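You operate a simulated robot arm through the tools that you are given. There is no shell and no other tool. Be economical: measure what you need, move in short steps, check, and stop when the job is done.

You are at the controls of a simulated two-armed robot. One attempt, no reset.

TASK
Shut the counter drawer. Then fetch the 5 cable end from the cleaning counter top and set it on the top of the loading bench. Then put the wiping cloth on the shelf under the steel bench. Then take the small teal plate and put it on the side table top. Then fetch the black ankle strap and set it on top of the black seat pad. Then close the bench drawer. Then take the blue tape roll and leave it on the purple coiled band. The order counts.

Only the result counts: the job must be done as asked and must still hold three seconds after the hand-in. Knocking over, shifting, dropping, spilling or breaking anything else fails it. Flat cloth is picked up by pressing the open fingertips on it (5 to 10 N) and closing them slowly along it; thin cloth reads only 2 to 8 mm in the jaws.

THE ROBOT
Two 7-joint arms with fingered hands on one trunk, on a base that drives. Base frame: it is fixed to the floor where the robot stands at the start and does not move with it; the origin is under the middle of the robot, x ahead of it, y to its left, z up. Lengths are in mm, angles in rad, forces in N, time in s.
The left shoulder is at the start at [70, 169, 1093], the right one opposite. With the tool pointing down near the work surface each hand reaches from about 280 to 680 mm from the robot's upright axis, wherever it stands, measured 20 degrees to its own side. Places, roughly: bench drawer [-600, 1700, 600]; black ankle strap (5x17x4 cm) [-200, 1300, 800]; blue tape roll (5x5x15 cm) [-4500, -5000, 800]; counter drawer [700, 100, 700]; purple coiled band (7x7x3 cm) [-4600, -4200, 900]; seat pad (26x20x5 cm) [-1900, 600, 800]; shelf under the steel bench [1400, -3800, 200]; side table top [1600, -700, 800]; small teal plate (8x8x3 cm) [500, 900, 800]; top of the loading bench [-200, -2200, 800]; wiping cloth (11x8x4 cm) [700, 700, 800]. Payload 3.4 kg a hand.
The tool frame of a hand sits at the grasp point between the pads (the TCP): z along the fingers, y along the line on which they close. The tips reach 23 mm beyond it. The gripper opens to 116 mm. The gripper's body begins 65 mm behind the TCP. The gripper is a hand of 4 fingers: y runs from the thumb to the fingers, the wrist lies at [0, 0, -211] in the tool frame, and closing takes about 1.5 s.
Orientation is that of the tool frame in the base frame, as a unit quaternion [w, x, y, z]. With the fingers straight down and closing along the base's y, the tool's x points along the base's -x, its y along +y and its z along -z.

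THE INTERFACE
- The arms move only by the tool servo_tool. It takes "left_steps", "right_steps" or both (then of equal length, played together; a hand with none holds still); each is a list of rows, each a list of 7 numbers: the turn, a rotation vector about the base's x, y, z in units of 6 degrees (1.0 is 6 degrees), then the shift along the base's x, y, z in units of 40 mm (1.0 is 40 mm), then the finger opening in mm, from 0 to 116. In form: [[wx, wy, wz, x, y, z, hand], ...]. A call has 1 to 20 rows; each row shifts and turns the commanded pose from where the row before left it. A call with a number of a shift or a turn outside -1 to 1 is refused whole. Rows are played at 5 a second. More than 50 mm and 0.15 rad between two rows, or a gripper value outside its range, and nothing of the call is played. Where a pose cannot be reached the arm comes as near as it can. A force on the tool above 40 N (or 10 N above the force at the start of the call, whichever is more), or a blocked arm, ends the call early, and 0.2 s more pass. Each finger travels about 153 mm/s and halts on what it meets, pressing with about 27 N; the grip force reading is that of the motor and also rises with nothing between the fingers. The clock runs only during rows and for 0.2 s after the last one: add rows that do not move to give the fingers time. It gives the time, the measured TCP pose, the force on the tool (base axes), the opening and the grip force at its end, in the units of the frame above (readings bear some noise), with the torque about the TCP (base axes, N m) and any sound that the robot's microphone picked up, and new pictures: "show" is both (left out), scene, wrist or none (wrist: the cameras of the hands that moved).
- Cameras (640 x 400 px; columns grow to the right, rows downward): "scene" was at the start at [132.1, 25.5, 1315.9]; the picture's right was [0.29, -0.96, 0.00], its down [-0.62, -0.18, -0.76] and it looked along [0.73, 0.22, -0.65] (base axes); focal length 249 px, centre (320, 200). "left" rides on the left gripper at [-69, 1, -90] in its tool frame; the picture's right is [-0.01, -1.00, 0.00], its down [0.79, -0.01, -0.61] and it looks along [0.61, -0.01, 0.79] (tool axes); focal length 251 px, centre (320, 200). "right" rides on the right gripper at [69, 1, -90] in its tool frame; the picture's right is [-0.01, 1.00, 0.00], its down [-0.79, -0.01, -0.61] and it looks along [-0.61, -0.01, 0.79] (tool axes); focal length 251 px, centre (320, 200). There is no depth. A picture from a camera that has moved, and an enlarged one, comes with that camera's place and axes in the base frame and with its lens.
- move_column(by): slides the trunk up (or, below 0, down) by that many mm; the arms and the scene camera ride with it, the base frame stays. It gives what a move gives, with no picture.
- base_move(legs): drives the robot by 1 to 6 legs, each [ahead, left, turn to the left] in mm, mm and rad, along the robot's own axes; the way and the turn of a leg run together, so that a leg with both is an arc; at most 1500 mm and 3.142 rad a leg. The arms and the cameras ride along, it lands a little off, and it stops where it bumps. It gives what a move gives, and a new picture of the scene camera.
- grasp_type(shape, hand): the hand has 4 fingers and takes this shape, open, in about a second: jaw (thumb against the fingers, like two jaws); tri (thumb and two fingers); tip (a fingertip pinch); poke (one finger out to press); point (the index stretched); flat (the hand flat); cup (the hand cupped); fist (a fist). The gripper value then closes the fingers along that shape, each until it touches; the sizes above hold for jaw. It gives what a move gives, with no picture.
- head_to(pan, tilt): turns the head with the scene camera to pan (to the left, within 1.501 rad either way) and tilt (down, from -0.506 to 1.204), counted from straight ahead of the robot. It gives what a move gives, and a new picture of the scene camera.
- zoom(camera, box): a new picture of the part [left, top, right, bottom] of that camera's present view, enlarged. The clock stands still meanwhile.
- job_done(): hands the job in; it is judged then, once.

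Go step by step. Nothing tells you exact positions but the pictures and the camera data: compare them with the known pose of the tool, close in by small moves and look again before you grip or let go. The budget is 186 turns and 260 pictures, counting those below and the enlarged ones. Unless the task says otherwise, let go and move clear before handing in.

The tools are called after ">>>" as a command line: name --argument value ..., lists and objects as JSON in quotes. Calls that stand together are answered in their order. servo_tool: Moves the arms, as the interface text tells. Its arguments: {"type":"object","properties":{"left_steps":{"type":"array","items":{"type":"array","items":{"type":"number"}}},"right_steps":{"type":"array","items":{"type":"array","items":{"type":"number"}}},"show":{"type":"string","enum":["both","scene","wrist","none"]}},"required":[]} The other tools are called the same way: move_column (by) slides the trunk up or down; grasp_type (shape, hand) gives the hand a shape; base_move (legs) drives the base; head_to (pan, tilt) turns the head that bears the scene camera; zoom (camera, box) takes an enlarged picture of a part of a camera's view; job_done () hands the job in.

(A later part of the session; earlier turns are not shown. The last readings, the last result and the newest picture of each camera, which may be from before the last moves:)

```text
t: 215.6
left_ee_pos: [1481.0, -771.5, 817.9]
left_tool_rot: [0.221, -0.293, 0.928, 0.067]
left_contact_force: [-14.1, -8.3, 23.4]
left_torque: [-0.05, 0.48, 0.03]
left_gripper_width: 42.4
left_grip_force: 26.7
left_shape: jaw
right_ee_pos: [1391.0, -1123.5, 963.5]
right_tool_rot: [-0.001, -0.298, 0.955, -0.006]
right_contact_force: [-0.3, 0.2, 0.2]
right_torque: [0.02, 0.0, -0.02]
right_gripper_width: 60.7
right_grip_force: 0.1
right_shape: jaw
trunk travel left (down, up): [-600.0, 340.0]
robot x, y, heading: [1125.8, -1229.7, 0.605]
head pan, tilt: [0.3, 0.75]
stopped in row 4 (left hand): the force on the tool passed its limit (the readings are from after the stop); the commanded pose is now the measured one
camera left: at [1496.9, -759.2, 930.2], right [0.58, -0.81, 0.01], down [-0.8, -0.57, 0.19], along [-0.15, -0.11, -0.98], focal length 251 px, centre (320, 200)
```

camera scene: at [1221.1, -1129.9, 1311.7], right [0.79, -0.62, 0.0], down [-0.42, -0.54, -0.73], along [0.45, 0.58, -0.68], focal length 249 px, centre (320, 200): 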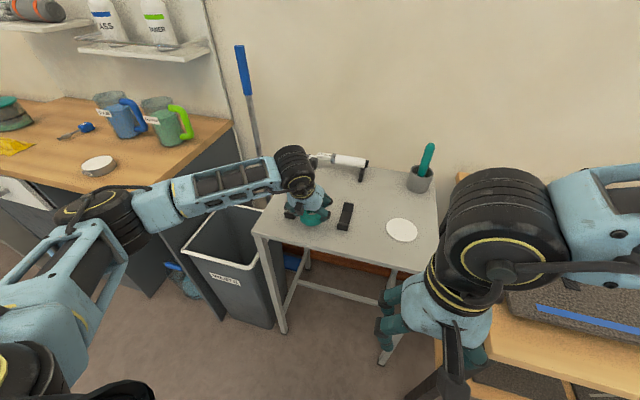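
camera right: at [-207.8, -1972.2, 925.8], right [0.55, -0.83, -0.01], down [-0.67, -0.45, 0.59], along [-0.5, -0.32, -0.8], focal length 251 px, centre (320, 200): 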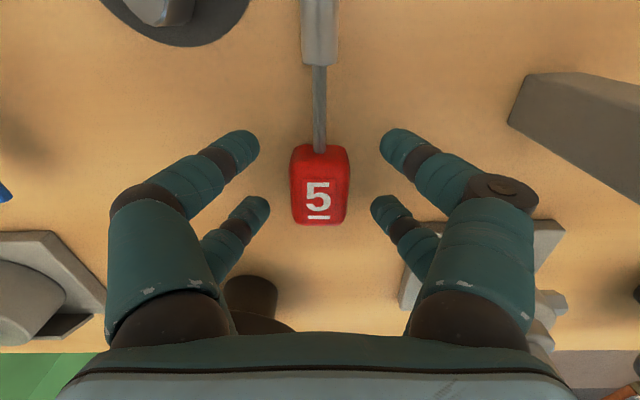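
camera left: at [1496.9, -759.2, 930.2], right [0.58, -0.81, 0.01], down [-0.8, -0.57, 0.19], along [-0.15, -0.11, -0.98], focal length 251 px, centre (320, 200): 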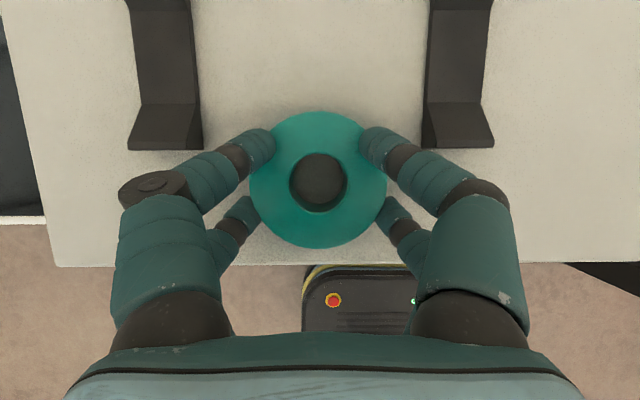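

Contact: the table is a bit higher than thought (≈787) and the plate sits clear of brackets and edge. I release slowly.

>>> servo_tool --left_steps '[[0, 0, 0, 0, 0, 0, 46], [0, 0, 0, 0, 0, 0, 54], [0, 0, 0, 0, 0, 0, 64], [0, 0, 0, 0, 0, 0, 76], [0, 0, 0, 0, 0, 0, 80], [0, 0, 0, 0, 0, 0, 80]]' --show "wrist"

```text
t: 217.0
left_ee_pos: [1482.9, -770.5, 814.3]
left_tool_rot: [0.218, -0.292, 0.929, 0.067]
left_contact_force: [1.7, -6.4, 12.1]
left_torque: [0.42, -0.04, -0.01]
left_gripper_width: 74.5
left_grip_force: 0.0
left_shape: jaw
right_ee_pos: [1393.1, -1122.4, 962.2]
right_tool_rot: [-0.004, -0.296, 0.955, -0.007]
right_contact_force: [0.0, -0.1, -0.3]
right_torque: [-0.01, 0.03, 0.01]
right_gripper_width: 60.6
right_grip_force: 0.0
right_shape: jaw
trunk travel left (down, up): [-600.0, 340.0]
robot x, y, heading: [1127.0, -1228.3, 0.608]
head pan, tilt: [0.3, 0.75]
camera left: at [1500.0, -758.5, 926.5], right [0.58, -0.81, 0.01], down [-0.8, -0.57, 0.19], along [-0.15, -0.11, -0.98], focal length 251 px, centre (320, 200)
```

left: 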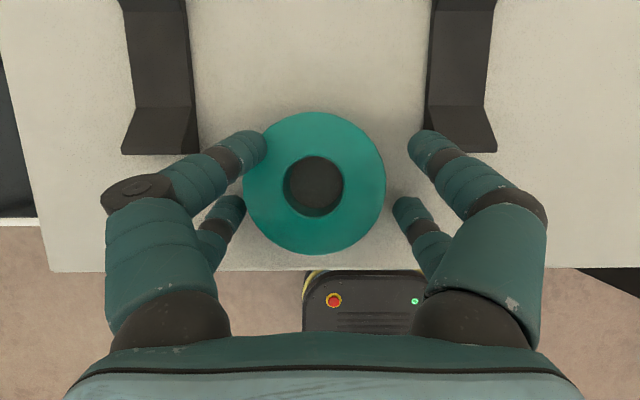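

The left fingers still touch the plate; I shift 8 mm to the left to centre and then rise.

>>> servo_tool --left_steps '[[0, 0, 0, -0.06, 0.08, 0.02, 76], [0, 0, 0, -0.06, 0.08, 0.03, 76], [0, 0, 0, 0, 0, 0.1, 76], [0, 0, 0, 0, 0, 0.2, 76]]' --show "wrist"

```text
t: 218.0
left_ee_pos: [1479.4, -763.4, 825.1]
left_tool_rot: [0.217, -0.293, 0.929, 0.066]
left_contact_force: [0.0, -0.3, -0.8]
left_torque: [0.01, 0.03, 0.0]
left_gripper_width: 76.7
left_grip_force: 0.1
left_shape: jaw
right_ee_pos: [1394.5, -1120.7, 960.5]
right_tool_rot: [-0.005, -0.295, 0.955, -0.008]
right_contact_force: [0.7, 0.3, -0.3]
right_torque: [-0.01, 0.0, -0.01]
right_gripper_width: 60.2
right_grip_force: 0.2
right_shape: jaw
trunk travel left (down, up): [-600.0, 340.0]
robot x, y, heading: [1126.1, -1227.5, 0.606]
head pan, tilt: [0.3, 0.75]
camera left: at [1496.4, -749.9, 938.1], right [0.58, -0.81, 0.01], down [-0.8, -0.57, 0.19], along [-0.15, -0.12, -0.98], focal length 251 px, centre (320, 200)
```

left: 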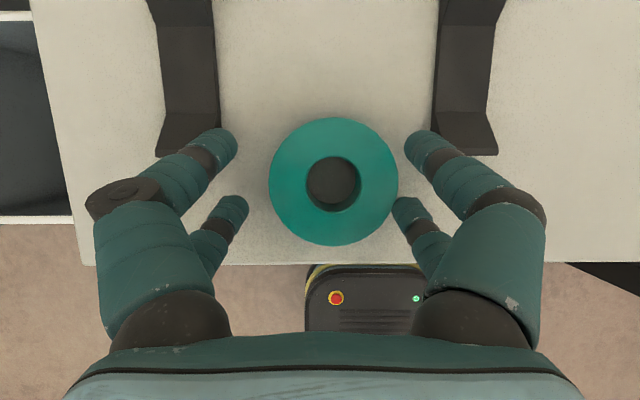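

The plate stands free. I rise and back away, checking the result.

>>> servo_tool --left_steps '[[0, 0, 0, 0, 0, 0.5, 76], [0, 0, 0, 0, 0, 1, 76], [0, 0, 0, 0, 0, 1, 76], [0, 0, 0, 0, 0, 1, 76], [0, 0, 0, -0.4, -0.3, 1, 76], [0, 0, 0, -0.7, -0.5, 0.7, 116], [0, 0, 0, -0.7, -0.5, 0.7, 116]]' --show "scene"

```text
t: 219.6
left_ee_pos: [1408.1, -812.8, 1064.8]
left_tool_rot: [0.217, -0.293, 0.929, 0.066]
left_contact_force: [0.5, -0.6, -0.1]
left_torque: [0.02, -0.02, 0.0]
left_gripper_width: 116.0
left_grip_force: 0.0
left_shape: jaw
right_ee_pos: [1393.7, -1121.3, 960.9]
right_tool_rot: [-0.004, -0.296, 0.955, -0.007]
right_contact_force: [0.3, 0.4, -0.2]
right_torque: [0.01, -0.01, 0.03]
right_gripper_width: 60.6
right_grip_force: 0.0
right_shape: jaw
trunk travel left (down, up): [-600.0, 340.0]
robot x, y, heading: [1128.7, -1225.3, 0.606]
head pan, tilt: [0.3, 0.75]
camera scene: at [1219.8, -1131.0, 1311.8], right [0.79, -0.62, 0.0], down [-0.42, -0.54, -0.73], along [0.45, 0.58, -0.68], focal length 249 px, centre (320, 200)
```

scene: 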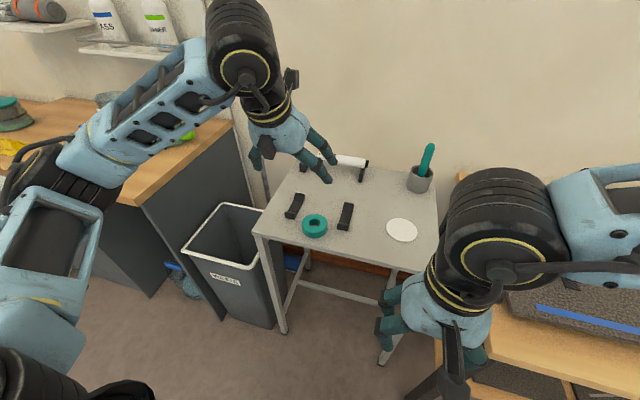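

The plate is on the side table. Next the black ankle strap, seen near [-170, 1330] on the left bench; I slide back left along the benches.

>>> base_move --legs '[[-350, 0, 0], [0, 1500, 0.01], [0, 1165, 0]]'

>>> head_to --pan 0.1 --tilt 0.55

```text
t: 234.7
left_ee_pos: [-333.7, 1246.7, 1063.8]
left_tool_rot: [0.219, -0.269, 0.936, 0.061]
left_contact_force: [0.7, -0.5, 0.1]
left_torque: [0.0, 0.0, -0.04]
left_gripper_width: 115.9
left_grip_force: 0.2
left_shape: jaw
right_ee_pos: [-363.9, 939.0, 961.1]
right_tool_rot: [-0.005, -0.272, 0.962, -0.007]
right_contact_force: [-0.7, -0.4, -0.1]
right_torque: [0.01, -0.06, 0.0]
right_gripper_width: 60.5
right_grip_force: 0.0
right_shape: jaw
trunk travel left (down, up): [-600.0, 340.0]
robot x, y, heading: [-635.9, 848.3, 0.552]
head pan, tilt: [0.3, 0.75]
camera scene: at [-539.3, 938.6, 1311.7], right [0.75, -0.66, 0.0], down [-0.45, -0.51, -0.73], along [0.48, 0.55, -0.68], focal length 249 px, centre (320, 200)
```

scene: 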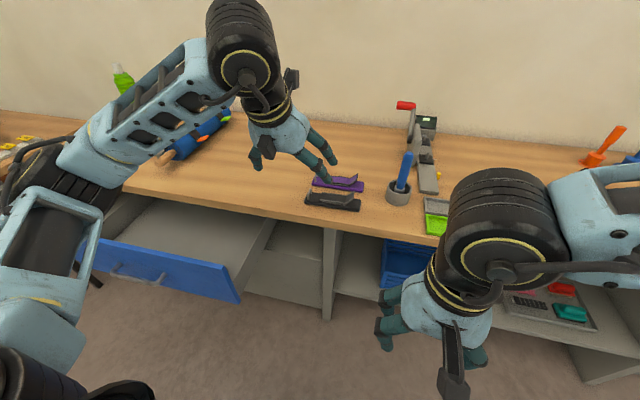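

```text
t: 235.4
left_ee_pos: [-333.9, 1246.0, 1063.2]
left_tool_rot: [0.219, -0.269, 0.936, 0.062]
left_contact_force: [0.0, 0.2, -1.2]
left_torque: [-0.01, -0.02, -0.01]
left_gripper_width: 116.1
left_grip_force: 0.1
left_shape: jaw
right_ee_pos: [-365.8, 939.9, 961.2]
right_tool_rot: [-0.004, -0.273, 0.962, -0.008]
right_contact_force: [-0.1, -0.2, -0.7]
right_torque: [0.02, 0.01, 0.01]
right_gripper_width: 60.6
right_grip_force: 0.0
right_shape: jaw
trunk travel left (down, up): [-600.0, 340.0]
robot x, y, heading: [-635.6, 848.3, 0.561]
head pan, tilt: [0.099, 0.55]
camera scene: at [-522.5, 930.9, 1329.1], right [0.61, -0.79, 0.0], down [-0.41, -0.32, -0.85], along [0.68, 0.52, -0.52], focal length 249 px, centre (320, 200)
```

scene: 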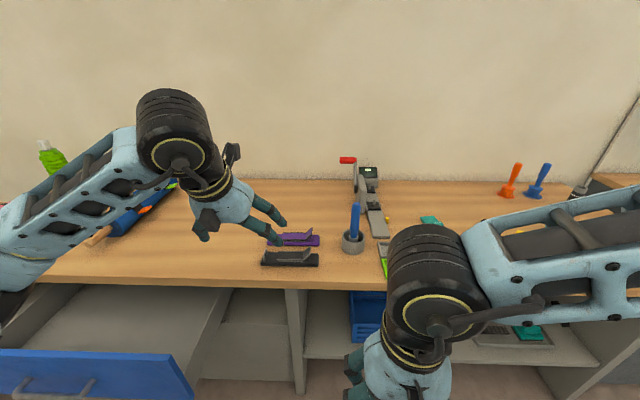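

The strap lies lengthwise along the bench at about [-160, 1313]; the open blue bench drawer is just left of it. I align the base and take a closer look.

>>> base_move --legs '[[0, 0, 0.058], [0, -77, 0], [140, 0, 0]]'

>>> servo_tool --left_steps '[[-0.577, 0.817, 0, 0, 0, 0, 116], [-0.577, 0.817, 0, 0, 0, 0, 116], [-0.577, 0.817, 0, 0, 0, 0, 116], [-0.577, 0.817, 0, 0, 0, 0, 116], [0, 0, -1, 0, 0, 0, 116], [0, 0, -1, 0, 0, 0, 116], [0, 0, -1, 0, 0, 0, 116], [0, 0, -1, 0, 0, 0, 116], [0, 0, -1, 0, 0, 0, 116], [0, 0, -1, 0, 0, 0, 116], [0, 0, -1, 0, 0, 0, 116], [0, 0, -1, 0, 0, 0, 116], [0, 0, -1, 0, 0, 0, 116], [0, 0, -1, 0, 0, 0, 116], [0, 0, -1, 0, 0, 0, 116], [0, 0, -1, 0, 0, 0, 116], [0, 0, -1, 0, 0, 0, 116], [0, 0, -1, 0, 0, 0, 116], [0, 0, -1, 0, 0, 0, 116]]' --show "both"

```text
t: 237.8
left_ee_pos: [-202.5, 1283.0, 1063.1]
left_tool_rot: [0.218, -0.298, 0.927, 0.068]
left_contact_force: [0.6, 0.4, -0.4]
left_torque: [-0.01, 0.01, 0.01]
left_gripper_width: 116.1
left_grip_force: 0.0
left_shape: jaw
right_ee_pos: [-214.1, 976.5, 961.5]
right_tool_rot: [-0.004, -0.302, 0.953, -0.008]
right_contact_force: [0.1, 0.3, -0.3]
right_torque: [0.01, -0.03, -0.02]
right_gripper_width: 60.7
right_grip_force: 0.0
right_shape: jaw
trunk travel left (down, up): [-600.0, 340.0]
robot x, y, heading: [-477.0, 868.0, 0.617]
head pan, tilt: [0.099, 0.55]
camera scene: at [-370.4, 957.7, 1329.2], right [0.66, -0.75, 0.0], down [-0.39, -0.34, -0.85], along [0.64, 0.56, -0.52], focal length 249 px, centre (320, 200)
```

scene: 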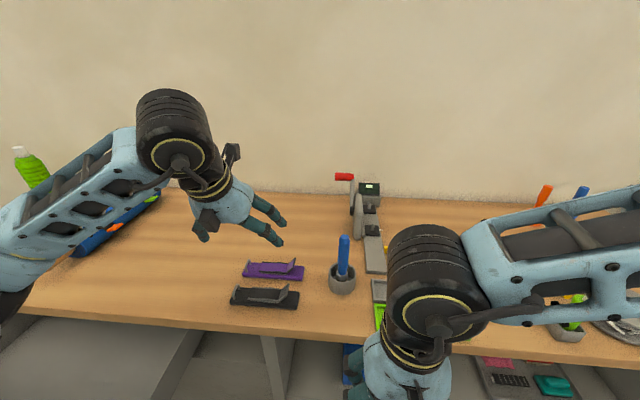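

```text
t: 241.8
left_ee_pos: [-200.9, 1285.2, 1062.2]
left_tool_rot: [0.019, 0.458, 0.889, -0.01]
left_contact_force: [-0.4, -0.1, -0.6]
left_torque: [-0.02, -0.04, 0.01]
left_gripper_width: 116.0
left_grip_force: 0.2
left_shape: jaw
right_ee_pos: [-212.6, 975.4, 961.7]
right_tool_rot: [-0.004, -0.302, 0.953, -0.008]
right_contact_force: [0.1, 0.5, -0.2]
right_torque: [0.02, -0.01, -0.01]
right_gripper_width: 60.3
right_grip_force: 0.1
right_shape: jaw
trunk travel left (down, up): [-600.0, 340.0]
robot x, y, heading: [-479.6, 867.3, 0.616]
head pan, tilt: [0.099, 0.55]
camera scene: at [-369.7, 957.8, 1329.1], right [0.66, -0.75, 0.0], down [-0.39, -0.34, -0.85], along [0.64, 0.56, -0.52], focal length 249 px, centre (320, 200)
camera left: at [-163.2, 1232.8, 1156.8], right [-0.81, -0.59, 0.0], down [-0.48, 0.66, 0.57], along [-0.34, 0.46, -0.82], focal length 251 px, centre (320, 200)
```

scene: 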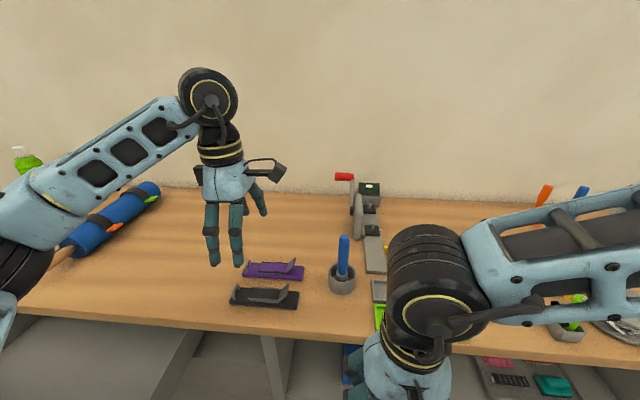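
left: 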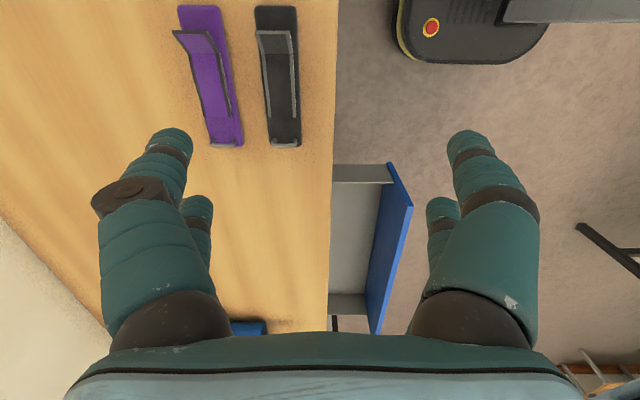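

The hand turned well; its closing line now crosses the strap. I zoom in on the strap's shape.

>>> zoom --camera "left" --box '[160, 0, 340, 160]'

>>> zoom --camera "scene" --box '[210, 240, 330, 325]'

```text
2.50 times, centred on (250, 80) of left
camera zoom: at [-163.2, 1232.8, 1156.8], right [-0.81, -0.59, 0.0], down [-0.48, 0.66, 0.57], along [-0.34, 0.46, -0.82], focal length 629 px, centre (495, 500)
```

zoom: 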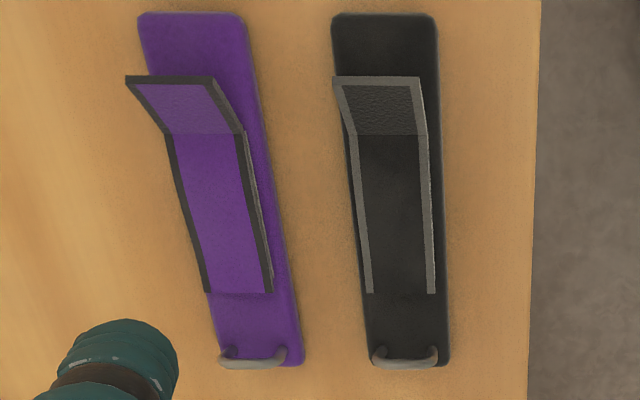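

```text
4.71 times, centred on (270, 282) of scene
camera zoom: at [-369.7, 957.8, 1329.1], right [0.66, -0.75, 0.0], down [-0.39, -0.34, -0.85], along [0.64, 0.56, -0.52], focal length 1172 px, centre (555, -188)
```

zoom: 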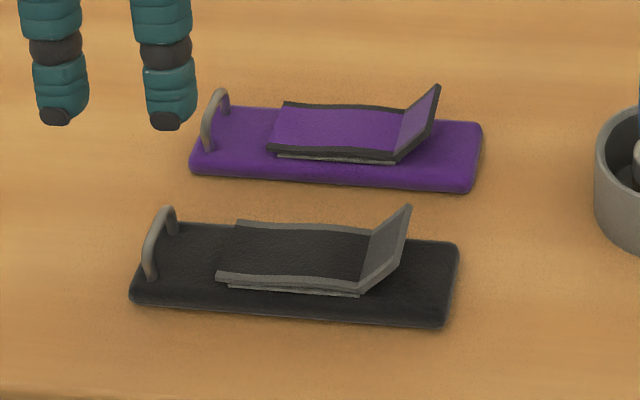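

The strap is a flat pad 5 cm wide with about 36 mm to the purple one. I move over its centre, open 80, and lower to have a look.

>>> servo_tool --left_steps '[[0, 0, 0, 0.5, 0.33, 0, 80], [0, 0, 0, 0.5, 0.33, -0.6, 80], [0, 0, 0, 0, 0, -1, 80], [0, 0, 0, 0, 0, -1, 80], [0, 0, 0, 0, 0, -1, 80], [0, 0, 0, 0, 0, -0.9, 80], [0, 0, 0, 0, 0, 0, 80]]' --show "both"

```text
t: 243.4
left_ee_pos: [-163.7, 1312.0, 884.5]
left_tool_rot: [0.018, 0.458, 0.889, -0.009]
left_contact_force: [0.6, 0.4, 0.6]
left_torque: [0.06, 0.01, 0.01]
left_gripper_width: 80.6
left_grip_force: 0.1
left_shape: jaw
right_ee_pos: [-213.7, 974.4, 961.6]
right_tool_rot: [-0.004, -0.302, 0.953, -0.008]
right_contact_force: [0.0, 0.0, -0.2]
right_torque: [0.0, 0.0, -0.02]
right_gripper_width: 60.6
right_grip_force: 0.0
right_shape: jaw
trunk travel left (down, up): [-600.0, 340.0]
robot x, y, heading: [-481.5, 869.0, 0.616]
head pan, tilt: [0.099, 0.55]
camera scene: at [-369.6, 957.5, 1329.2], right [0.66, -0.75, 0.0], down [-0.39, -0.34, -0.85], along [0.64, 0.56, -0.52], focal length 249 px, centre (320, 200)
camera left: at [-125.0, 1259.2, 978.1], right [-0.81, -0.59, 0.0], down [-0.48, 0.66, 0.57], along [-0.34, 0.46, -0.82], focal length 251 px, centre (320, 200)
```

scene: 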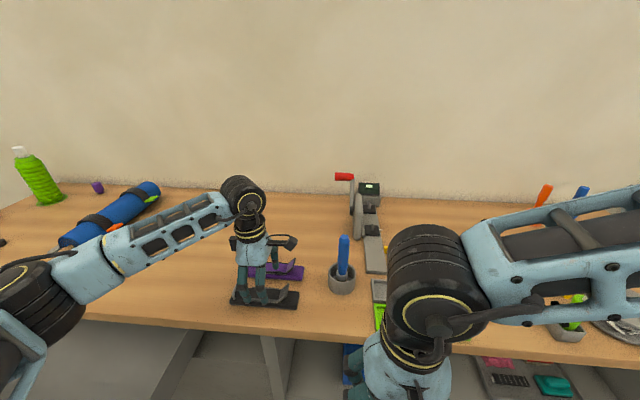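
left: 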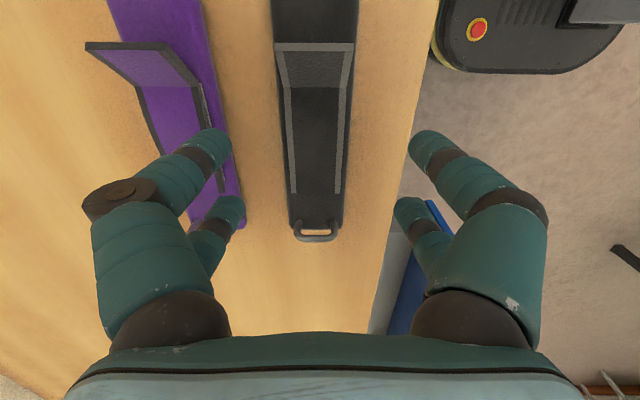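

Aligned. I narrow to 72 to keep clear of the purple strap, lower and close.

>>> servo_tool --left_steps '[[0, 0, 0, 0, 0, -0.3, 72], [0, 0, 0, 0, 0, -0.5, 72], [0, 0, 0, 0, 0, -0.3, 72], [0, 0, 0, 0, 0, -0.15, 72], [0, 0, 0, 0, 0, 0, 65], [0, 0, 0, 0, 0, 0, 55], [0, 0, 0, 0, 0, 0, 45], [0, 0, 0, 0, 0, 0, 35], [0, 0, 0, 0, 0, 0, 20], [0, 0, 0, 0, 0, 0, 20]]' --show "wrist"

```text
t: 245.6
left_ee_pos: [-162.3, 1310.5, 835.5]
left_tool_rot: [0.019, 0.457, 0.889, -0.007]
left_contact_force: [2.5, 3.9, 21.8]
left_torque: [0.34, 0.05, 0.05]
left_gripper_width: 31.1
left_grip_force: 26.9
left_shape: jaw
right_ee_pos: [-213.4, 974.5, 962.7]
right_tool_rot: [-0.004, -0.302, 0.953, -0.007]
right_contact_force: [0.2, 0.5, 0.6]
right_torque: [0.03, -0.01, 0.0]
right_gripper_width: 60.1
right_grip_force: 0.2
right_shape: jaw
trunk travel left (down, up): [-600.0, 340.0]
robot x, y, heading: [-477.7, 865.9, 0.614]
head pan, tilt: [0.099, 0.55]
camera left: at [-124.7, 1257.9, 929.4], right [-0.81, -0.59, 0.0], down [-0.48, 0.66, 0.57], along [-0.34, 0.47, -0.82], focal length 251 px, centre (320, 200)
```

left: 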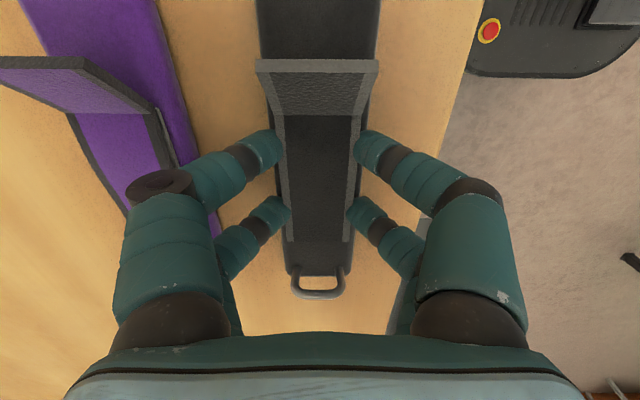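

The strap is gripped across the pad. Lift straight up.

>>> servo_tool --left_steps '[[0, 0, 0, 0, 0, 0.2, 10], [0, 0, 0, 0, 0, 0.5, 10], [0, 0, 0, 0, 0, 0.8, 10], [0, 0, 0, 0, 0, 1, 10], [0, 0, 0, 0, 0, 1, 10], [0, 0, 0, 0, 0, 1, 10], [0, 0, 0, 0, 0, 0.5, 10]]' --show "both"

```text
t: 247.2
left_ee_pos: [-160.8, 1311.4, 1032.8]
left_tool_rot: [0.017, 0.458, 0.889, -0.008]
left_contact_force: [0.0, 0.7, -1.2]
left_torque: [0.01, 0.0, -0.02]
left_gripper_width: 30.7
left_grip_force: 27.1
left_shape: jaw
right_ee_pos: [-211.9, 975.2, 961.9]
right_tool_rot: [-0.004, -0.302, 0.953, -0.008]
right_contact_force: [0.1, 0.3, 0.4]
right_torque: [0.01, 0.0, -0.04]
right_gripper_width: 60.6
right_grip_force: 0.0
right_shape: jaw
trunk travel left (down, up): [-600.0, 340.0]
robot x, y, heading: [-475.5, 871.3, 0.62]
head pan, tilt: [0.099, 0.55]
camera scene: at [-369.6, 957.6, 1329.1], right [0.66, -0.75, 0.0], down [-0.39, -0.34, -0.85], along [0.64, 0.56, -0.52], focal length 249 px, centre (320, 200)
camera left: at [-123.4, 1258.0, 1127.6], right [-0.81, -0.59, 0.0], down [-0.48, 0.66, 0.58], along [-0.34, 0.46, -0.82], focal length 251 px, centre (320, 200)
```

scene: 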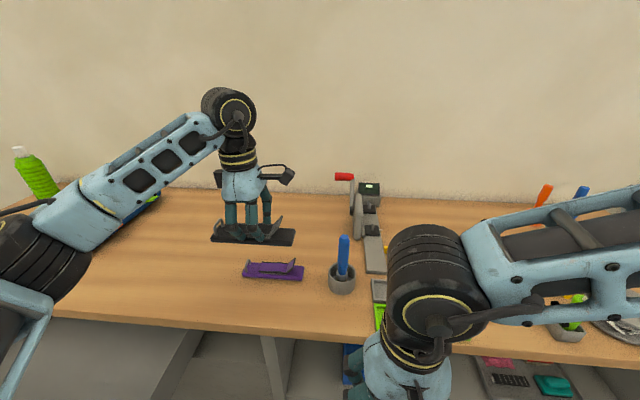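
left: 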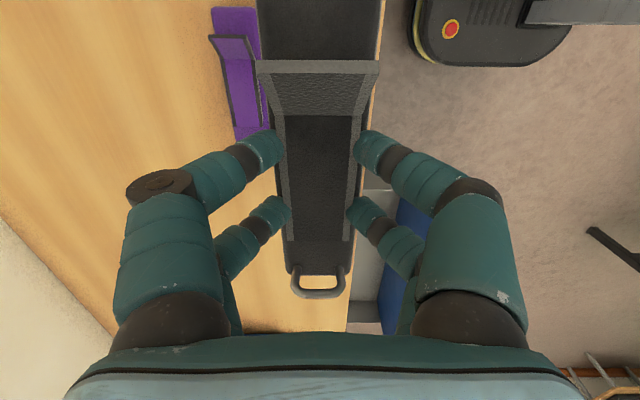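

The strap is held. The black seat pad (black box with logo) lies on the table behind me near [-1907, 599]; I back off, turn around and approach that table.

>>> base_move --legs '[[-420, 0, 0], [0, 0, -3.14], [0, -760, 0]]'

>>> head_to --pan 0.1 --tilt 0.5

```text
t: 260.7
left_ee_pos: [-1581.1, 740.3, 1033.7]
left_tool_rot: [-0.008, 0.903, -0.428, -0.018]
left_contact_force: [0.5, 0.4, -2.0]
left_torque: [0.02, 0.02, 0.03]
left_gripper_width: 30.1
left_grip_force: 26.7
left_shape: jaw
right_ee_pos: [-1551.8, 1077.7, 959.7]
right_tool_rot: [-0.008, 0.943, 0.332, 0.005]
right_contact_force: [0.4, -0.1, -0.2]
right_torque: [0.01, 0.01, 0.03]
right_gripper_width: 60.4
right_grip_force: 0.0
right_shape: jaw
trunk travel left (down, up): [-600.0, 340.0]
robot x, y, heading: [-1291.2, 1201.7, -2.458]
head pan, tilt: [0.099, 0.55]
camera scene: at [-1395.6, 1108.3, 1329.1], right [-0.7, 0.71, 0.0], down [0.37, 0.37, -0.85], along [-0.61, -0.6, -0.52], focal length 249 px, centre (320, 200)
```

scene: 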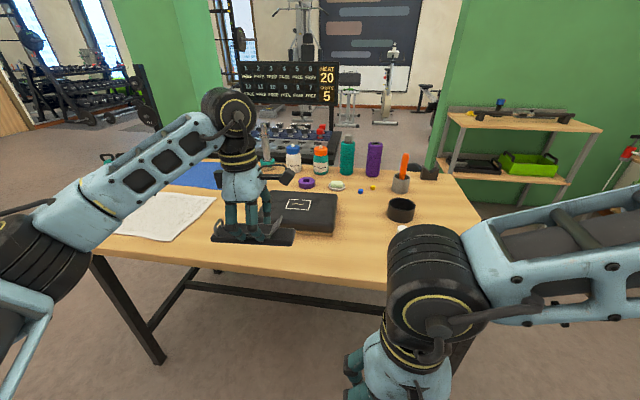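

```text
t: 261.3
left_ee_pos: [-1582.0, 741.1, 1033.5]
left_tool_rot: [-0.009, 0.904, -0.428, -0.018]
left_contact_force: [-0.7, -0.3, -1.5]
left_torque: [-0.01, -0.01, 0.04]
left_gripper_width: 30.1
left_grip_force: 27.1
left_shape: jaw
right_ee_pos: [-1552.4, 1078.3, 962.2]
right_tool_rot: [-0.008, 0.943, 0.332, 0.004]
right_contact_force: [-0.1, 0.3, 0.4]
right_torque: [-0.02, 0.0, 0.02]
right_gripper_width: 60.5
right_grip_force: 0.2
right_shape: jaw
trunk travel left (down, up): [-600.0, 340.0]
robot x, y, heading: [-1292.8, 1199.8, -2.458]
head pan, tilt: [0.099, 0.499]
camera scene: at [-1396.6, 1107.7, 1333.7], right [-0.7, 0.71, 0.0], down [0.34, 0.34, -0.88], along [-0.62, -0.62, -0.48], focal length 249 px, centre (320, 200)
```

scene: 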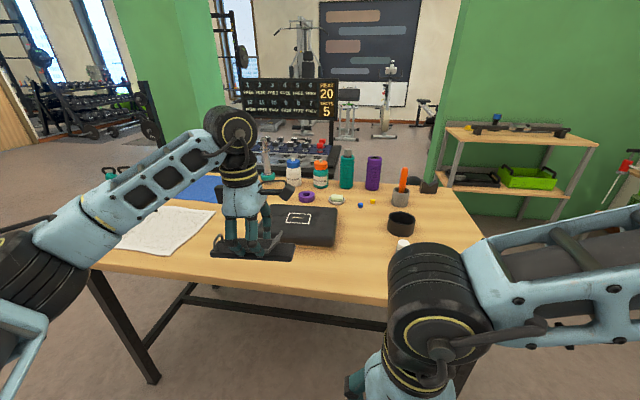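

The seat pad's top centre triangulates to [-1872, 575, 840]. I square up and advance 260.

>>> base_move --legs '[[0, 0, -0.06], [260, 0, 0]]'

>>> zoom --camera "left" --box '[0, 0, 640, 400]'

```text
t: 263.6
left_ee_pos: [-1819.5, 609.0, 1033.6]
left_tool_rot: [-0.009, 0.89, -0.455, -0.019]
left_contact_force: [-0.2, -1.6, -1.8]
left_torque: [0.0, 0.02, -0.01]
left_gripper_width: 30.2
left_grip_force: 27.2
left_shape: jaw
right_ee_pos: [-1768.5, 943.8, 962.6]
right_tool_rot: [-0.007, 0.953, 0.303, 0.004]
right_contact_force: [1.3, 1.1, -0.2]
right_torque: [0.01, -0.02, 0.04]
right_gripper_width: 60.8
right_grip_force: 0.0
right_shape: jaw
trunk travel left (down, up): [-600.0, 340.0]
robot x, y, heading: [-1505.9, 1056.5, -2.522]
head pan, tilt: [0.099, 0.499]
camera scene: at [-1611.5, 964.6, 1333.7], right [-0.66, 0.75, 0.0], down [0.36, 0.32, -0.88], along [-0.66, -0.58, -0.48], focal length 249 px, centre (320, 200)
```

scene: 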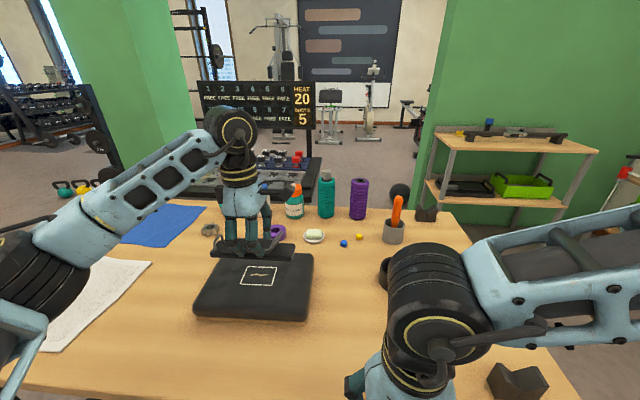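

```text
1.00 times, centred on (320, 200) of left
camera zoom: at [-1857.7, 661.4, 1127.2], right [0.81, 0.59, 0.0], down [0.48, -0.66, 0.57], along [0.34, -0.46, -0.82], focal length 251 px, centre (320, 200)
```

zoom: 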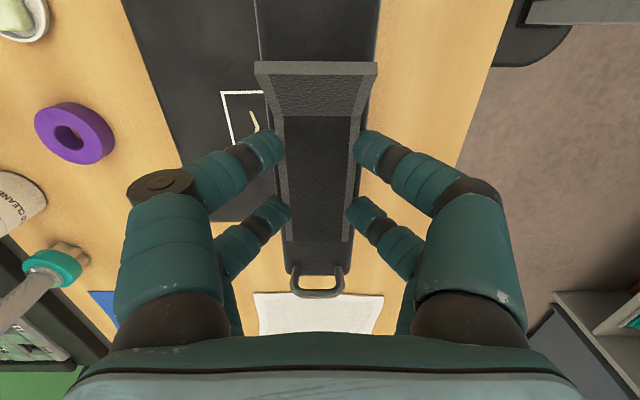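

I shift the strap over the pad's centre, about [-1853, 542], and lower partway.

>>> servo_tool --left_steps '[[0, 0, 0, -0.42, -0.83, 0, 10], [0, 0, 0, -0.42, -0.83, -0.3, 10], [0, 0, 0, 0, 0, -1, 10], [0, 0, 0, 0, 0, -1, 10], [0, 0, 0, 0, 0, -0.6, 10], [0, 0, 0, 0, 0, 0, 10]]' --show "both"

```text
t: 265.0
left_ee_pos: [-1853.7, 545.9, 914.9]
left_tool_rot: [-0.009, 0.89, -0.455, -0.018]
left_contact_force: [0.2, -0.3, -2.0]
left_torque: [0.0, 0.01, -0.01]
left_gripper_width: 30.2
left_grip_force: 27.2
left_shape: jaw
right_ee_pos: [-1768.4, 944.8, 962.0]
right_tool_rot: [-0.008, 0.953, 0.303, 0.004]
right_contact_force: [-0.6, -0.5, 0.0]
right_torque: [0.03, 0.01, 0.0]
right_gripper_width: 60.4
right_grip_force: 0.0
right_shape: jaw
trunk travel left (down, up): [-600.0, 340.0]
robot x, y, heading: [-1500.5, 1052.9, -2.525]
head pan, tilt: [0.099, 0.499]
camera scene: at [-1611.6, 964.6, 1333.7], right [-0.66, 0.75, 0.0], down [0.36, 0.32, -0.88], along [-0.66, -0.58, -0.48], focal length 249 px, centre (320, 200)
camera left: at [-1892.6, 596.7, 1009.0], right [0.81, 0.59, 0.0], down [0.48, -0.66, 0.57], along [0.34, -0.46, -0.82], focal length 251 px, centre (320, 200)
```

scene: 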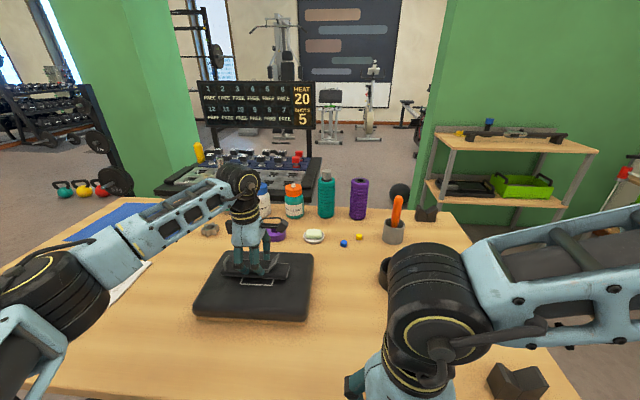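
left: 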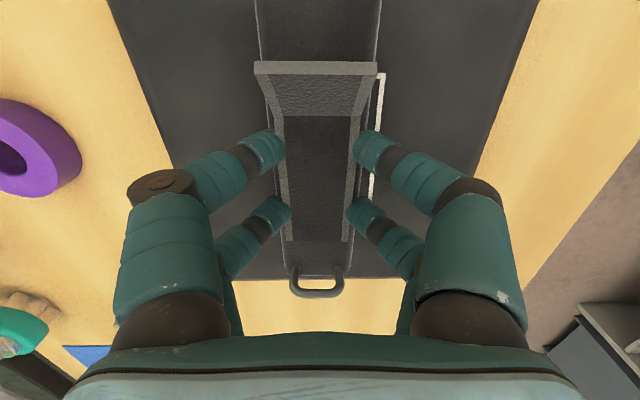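

The pad spans evenly around the strap. A small shift of 15 mm to centre, then lower to contact.

>>> servo_tool --left_steps '[[0, 0, 0, 0.22, -0.3, -0.3, 10], [0, 0, 0, 0, 0, -0.4, 10], [0, 0, 0, 0, 0, -0.2, 10], [0, 0, 0, 0, 0, -0.15, 10], [0, 0, 0, 0, 0, -0.1, 10], [0, 0, 0, 0, 0, 0, 10]]' --show "none"

```text
t: 265.6
left_ee_pos: [-1846.1, 536.3, 905.3]
left_tool_rot: [-0.004, 0.889, -0.457, -0.025]
left_contact_force: [5.4, 13.2, 23.6]
left_torque: [0.27, -0.73, 0.2]
left_gripper_width: 30.4
left_grip_force: 26.8
left_shape: jaw
right_ee_pos: [-1765.7, 948.0, 962.9]
right_tool_rot: [-0.006, 0.953, 0.302, 0.003]
right_contact_force: [0.4, -0.8, 0.2]
right_torque: [0.04, -0.02, -0.01]
right_gripper_width: 60.5
right_grip_force: 0.0
right_shape: jaw
trunk travel left (down, up): [-600.0, 340.0]
robot x, y, heading: [-1501.1, 1050.4, -2.524]
head pan, tilt: [0.099, 0.499]
stopped in row 2 (left hand): the force on the tool passed its limit (the readings are from after the stop); the commanded pose is now the measured one
```

Contact came earlier than expected, at 905. I look before releasing.

>>> zoom --camera "scene" --box '[180, 200, 340, 330]'

>>> zoom --camera "left" --box '[100, 0, 540, 300]'

```text
3.08 times, centred on (260, 265) of scene
camera zoom: at [-1609.0, 968.7, 1334.6], right [-0.66, 0.75, 0.0], down [0.36, 0.31, -0.88], along [-0.66, -0.58, -0.48], focal length 766 px, centre (505, 0)
```

zoom: 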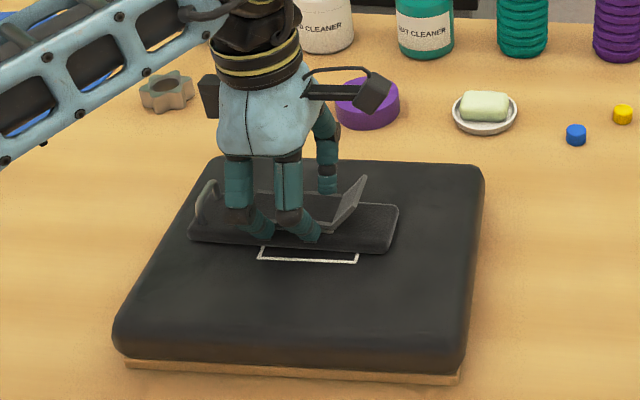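

```text
1.33 times, centred on (320, 150) of left
camera zoom: at [-1883.3, 589.1, 1000.0], right [0.81, 0.59, -0.02], down [0.49, -0.66, 0.57], along [0.32, -0.47, -0.82], focal length 335 px, centre (320, 267)
```

zoom: 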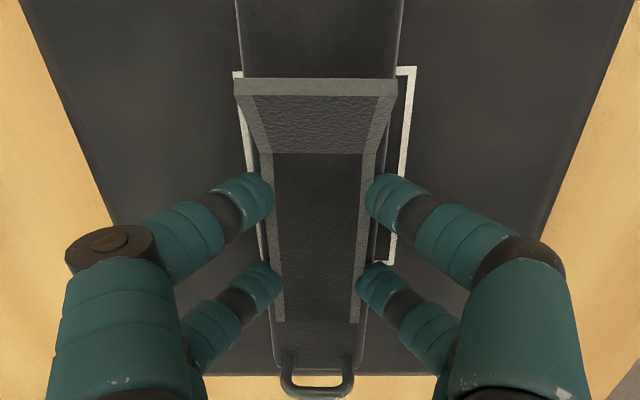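

The pad's top is higher (≈876), so the strap sits about 35 mm too far left on it. I lift, shift it right, and lower again.

>>> servo_tool --left_steps '[[0, 0, 0, 0, 0, 0.5, 10], [0, 0, 0, -0.27, 0.38, 0.1, 10], [0, 0, 0, -0.27, 0.38, 0, 10], [0, 0, 0, 0, 0, -0.2, 10], [0, 0, 0, 0, 0, -0.2, 10], [0, 0, 0, 0, 0, -0.1, 10], [0, 0, 0, 0, 0, -0.08, 10], [0, 0, 0, 0, 0, -0.08, 10], [0, 0, 0, 0, 0, -0.08, 10]]' --show "wrist"

>>> zoom --camera "scene" --box '[180, 200, 340, 330]'

```text
t: 267.4
left_ee_pos: [-1868.6, 564.4, 906.4]
left_tool_rot: [0.001, 0.89, -0.455, -0.027]
left_contact_force: [4.8, 2.7, 20.4]
left_torque: [-0.01, -0.65, 0.03]
left_gripper_width: 30.7
left_grip_force: 27.0
left_shape: jaw
right_ee_pos: [-1767.3, 947.2, 962.7]
right_tool_rot: [-0.006, 0.953, 0.303, 0.002]
right_contact_force: [0.3, -0.4, -0.6]
right_torque: [0.02, 0.0, 0.0]
right_gripper_width: 60.6
right_grip_force: 0.0
right_shape: jaw
trunk travel left (down, up): [-600.0, 340.0]
robot x, y, heading: [-1506.2, 1051.6, -2.523]
head pan, tilt: [0.099, 0.499]
stopped in row 9 (left hand): the force on the tool passed its limit (the readings are from after the stop); the commanded pose is now the measured one
camera left: at [-1904.7, 616.8, 1000.0], right [0.81, 0.59, -0.02], down [0.5, -0.65, 0.57], along [0.32, -0.47, -0.82], focal length 251 px, centre (320, 200)
```

left: 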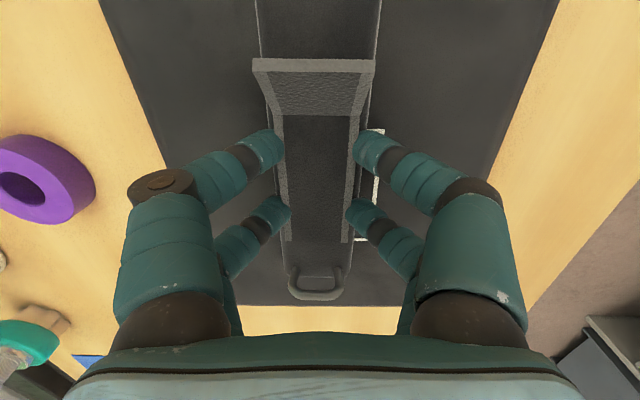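

```text
3.08 times, centred on (260, 265) of scene
camera zoom: at [-1608.8, 967.7, 1334.2], right [-0.66, 0.75, 0.0], down [0.36, 0.31, -0.88], along [-0.66, -0.58, -0.48], focal length 766 px, centre (505, 0)
```

zoom: 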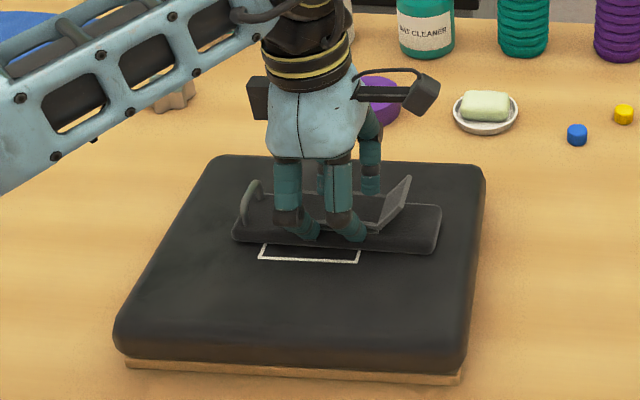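

The strap lies within the pad now. Release slowly.

>>> servo_tool --left_steps '[[0, 0, 0, 0, 0, 0, 34], [0, 0, 0, 0, 0, 0, 40], [0, 0, 0, 0, 0, 0, 50], [0, 0, 0, 0, 0, 0, 62], [0, 0, 0, 0, 0, 0.1, 66], [0, 0, 0, 0, 0, 0.3, 66], [0, 0, 0, 0, 0, 0.6, 66]]' --show "both"

```text
t: 269.1
left_ee_pos: [-1869.6, 562.9, 940.1]
left_tool_rot: [-0.002, 0.89, -0.455, -0.025]
left_contact_force: [-0.4, -0.2, 0.0]
left_torque: [0.04, -0.03, 0.0]
left_gripper_width: 65.5
left_grip_force: 0.0
left_shape: jaw
right_ee_pos: [-1769.2, 944.3, 961.2]
right_tool_rot: [-0.008, 0.953, 0.302, 0.003]
right_contact_force: [-0.1, -0.2, -0.5]
right_torque: [0.0, 0.02, 0.01]
right_gripper_width: 60.6
right_grip_force: 0.1
right_shape: jaw
trunk travel left (down, up): [-600.0, 340.0]
robot x, y, heading: [-1502.3, 1047.9, -2.521]
head pan, tilt: [0.099, 0.499]
camera scene: at [-1611.9, 964.6, 1333.6], right [-0.66, 0.75, 0.0], down [0.36, 0.32, -0.88], along [-0.66, -0.58, -0.48], focal length 249 px, centre (320, 200)
camera left: at [-1906.4, 615.0, 1034.9], right [0.81, 0.59, -0.02], down [0.5, -0.66, 0.57], along [0.32, -0.47, -0.82], focal length 251 px, centre (320, 200)
```

scene: 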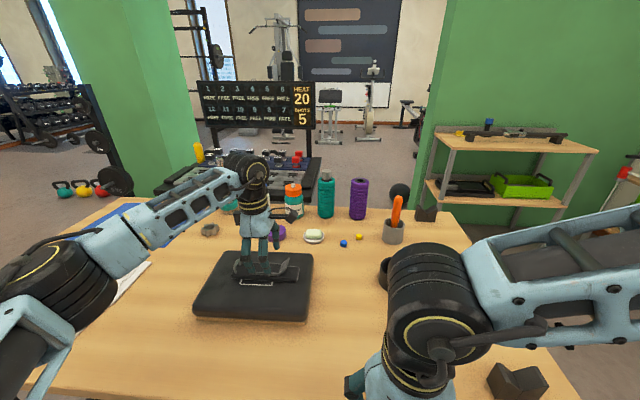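
left: 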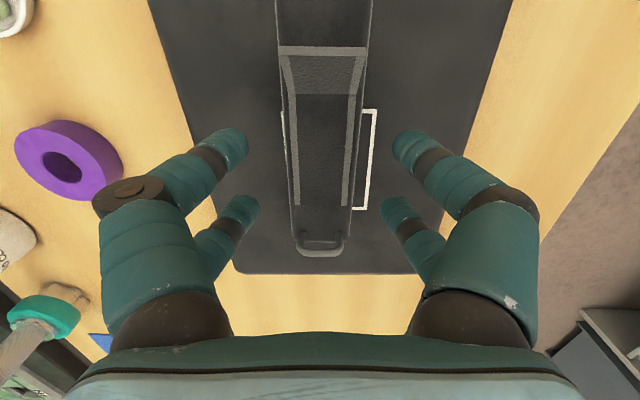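

The strap rests on the pad. I raise the hand, back off and turn around to face the bench drawer.

>>> servo_tool --left_steps '[[0, 0, 0, 0, 0, 1, 66], [0, 0, 0, 0, 0, 1, 66], [0, 0, 0, 0, 0, 1, 66], [0, 0, 0, 0.5, 0.3, 0, 66], [0, 0, 1, 0.5, 0.3, 0, 66], [0, 0, 1, 0.5, 0.3, 0, 66], [0, 0, 1, 0, 0, 0, 66], [0, 0, 1, 0, 0, 0, 66], [0, 0, 1, 0, 0, 0, 66], [0, 0, 1, 0, 0, 0, 66], [0, 0, 1, 0, 0, 0, 66], [0, 0, 1, 0, 0, 0, 66], [0, 0, 1, 0, 0, 0, 66], [0, 0, 1, 0, 0, 0, 66], [0, 0, 1, 0, 0, 0, 66], [0, 0, 1, 0, 0, 0, 66], [0, 0, 1, 0, 0, 0, 66], [0, 0, 1, 0, 0, 0, 66], [0, 0, 1, 0, 0, 0, 66]]' --show "scene"

>>> grasp_type --shape "fist" --hand "right"

>>> base_move --legs '[[-400, 0, 0], [0, 0, 3.14]]'

>>> head_to --pan 0 --tilt 0.7

```text
t: 273.1
left_ee_pos: [-1809.2, 597.7, 1060.8]
left_tool_rot: [0.017, 0.951, 0.308, -0.02]
left_contact_force: [0.3, -0.4, -0.7]
left_torque: [-0.02, -0.01, 0.02]
left_gripper_width: 65.5
left_grip_force: 0.0
left_shape: jaw
right_ee_pos: [-1768.8, 944.8, 962.2]
right_tool_rot: [-0.008, 0.953, 0.303, 0.003]
right_contact_force: [-0.5, 0.2, -0.1]
right_torque: [0.0, 0.01, -0.04]
right_gripper_width: 60.4
right_grip_force: 0.0
right_shape: jaw
trunk travel left (down, up): [-600.0, 340.0]
robot x, y, heading: [-1503.6, 1052.5, -2.524]
head pan, tilt: [0.099, 0.499]
camera scene: at [-1611.9, 964.6, 1333.7], right [-0.66, 0.75, 0.0], down [0.36, 0.32, -0.88], along [-0.66, -0.58, -0.48], focal length 249 px, centre (320, 200)
```

scene: 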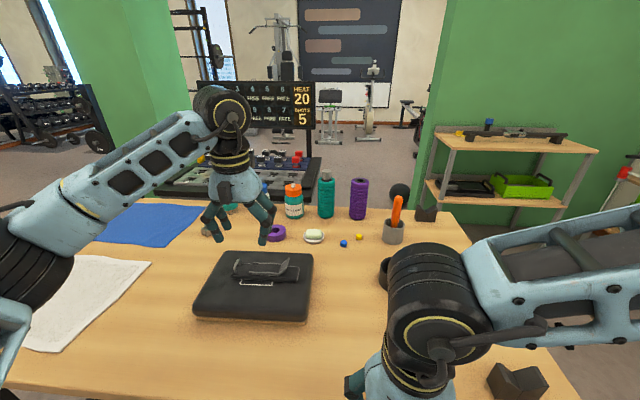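

```text
t: 273.9
left_ee_pos: [-1809.5, 597.9, 1060.8]
left_tool_rot: [0.016, 0.951, 0.307, -0.019]
left_contact_force: [-0.5, 0.4, 0.0]
left_torque: [0.0, 0.0, -0.02]
left_gripper_width: 65.6
left_grip_force: 0.1
left_shape: jaw
right_ee_pos: [-1768.6, 945.2, 962.2]
right_tool_rot: [-0.007, 0.953, 0.302, 0.004]
right_contact_force: [0.1, 0.4, 0.1]
right_torque: [-0.01, 0.04, -0.01]
right_gripper_width: 0.0
right_grip_force: 0.0
right_shape: fist
trunk travel left (down, up): [-600.0, 340.0]
robot x, y, heading: [-1501.9, 1052.7, -2.522]
head pan, tilt: [0.099, 0.499]
```

```text
t: 284.0
left_ee_pos: [-901.9, 1763.6, 1061.3]
left_tool_rot: [0.018, -0.343, 0.939, 0.018]
left_contact_force: [-1.2, -0.1, 0.8]
left_torque: [0.02, 0.0, -0.02]
left_gripper_width: 65.6
left_grip_force: 0.1
left_shape: jaw
right_ee_pos: [-917.7, 1415.0, 960.8]
right_tool_rot: [-0.004, -0.339, 0.941, -0.008]
right_contact_force: [0.2, 0.3, -0.4]
right_torque: [0.01, -0.01, 0.0]
right_gripper_width: 0.0
right_grip_force: 0.0
right_shape: fist
trunk travel left (down, up): [-600.0, 340.0]
robot x, y, heading: [-1171.3, 1286.8, 0.69]
head pan, tilt: [0.099, 0.499]
camera scene: at [-1070.7, 1385.4, 1333.7], right [0.71, -0.7, 0.0], down [-0.34, -0.34, -0.88], along [0.62, 0.63, -0.48], focal length 249 px, centre (320, 200)
```

scene: 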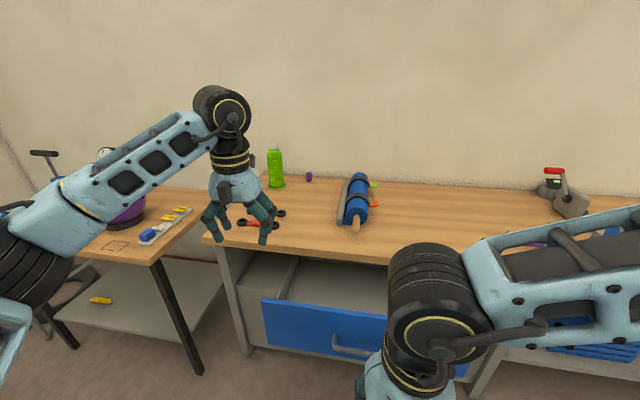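

```text
t: 284.7
left_ee_pos: [-902.6, 1763.8, 1061.1]
left_tool_rot: [0.019, -0.343, 0.939, 0.017]
left_contact_force: [-0.6, 0.4, -0.3]
left_torque: [0.0, 0.01, 0.01]
left_gripper_width: 65.5
left_grip_force: 0.0
left_shape: jaw
right_ee_pos: [-917.9, 1415.3, 961.5]
right_tool_rot: [-0.004, -0.339, 0.941, -0.008]
right_contact_force: [0.5, -0.3, -0.5]
right_torque: [0.04, 0.01, 0.0]
right_gripper_width: 0.0
right_grip_force: 0.0
right_shape: fist
trunk travel left (down, up): [-600.0, 340.0]
robot x, y, heading: [-1173.7, 1287.7, 0.691]
head pan, tilt: [0.0, 0.7]
camera scene: at [-1069.2, 1374.9, 1316.0], right [0.64, -0.77, 0.0], down [-0.49, -0.41, -0.77], along [0.59, 0.49, -0.64], focal length 249 px, centre (320, 200)
```

scene: 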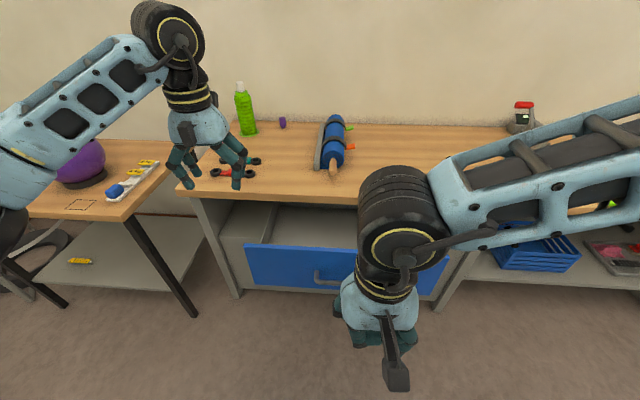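

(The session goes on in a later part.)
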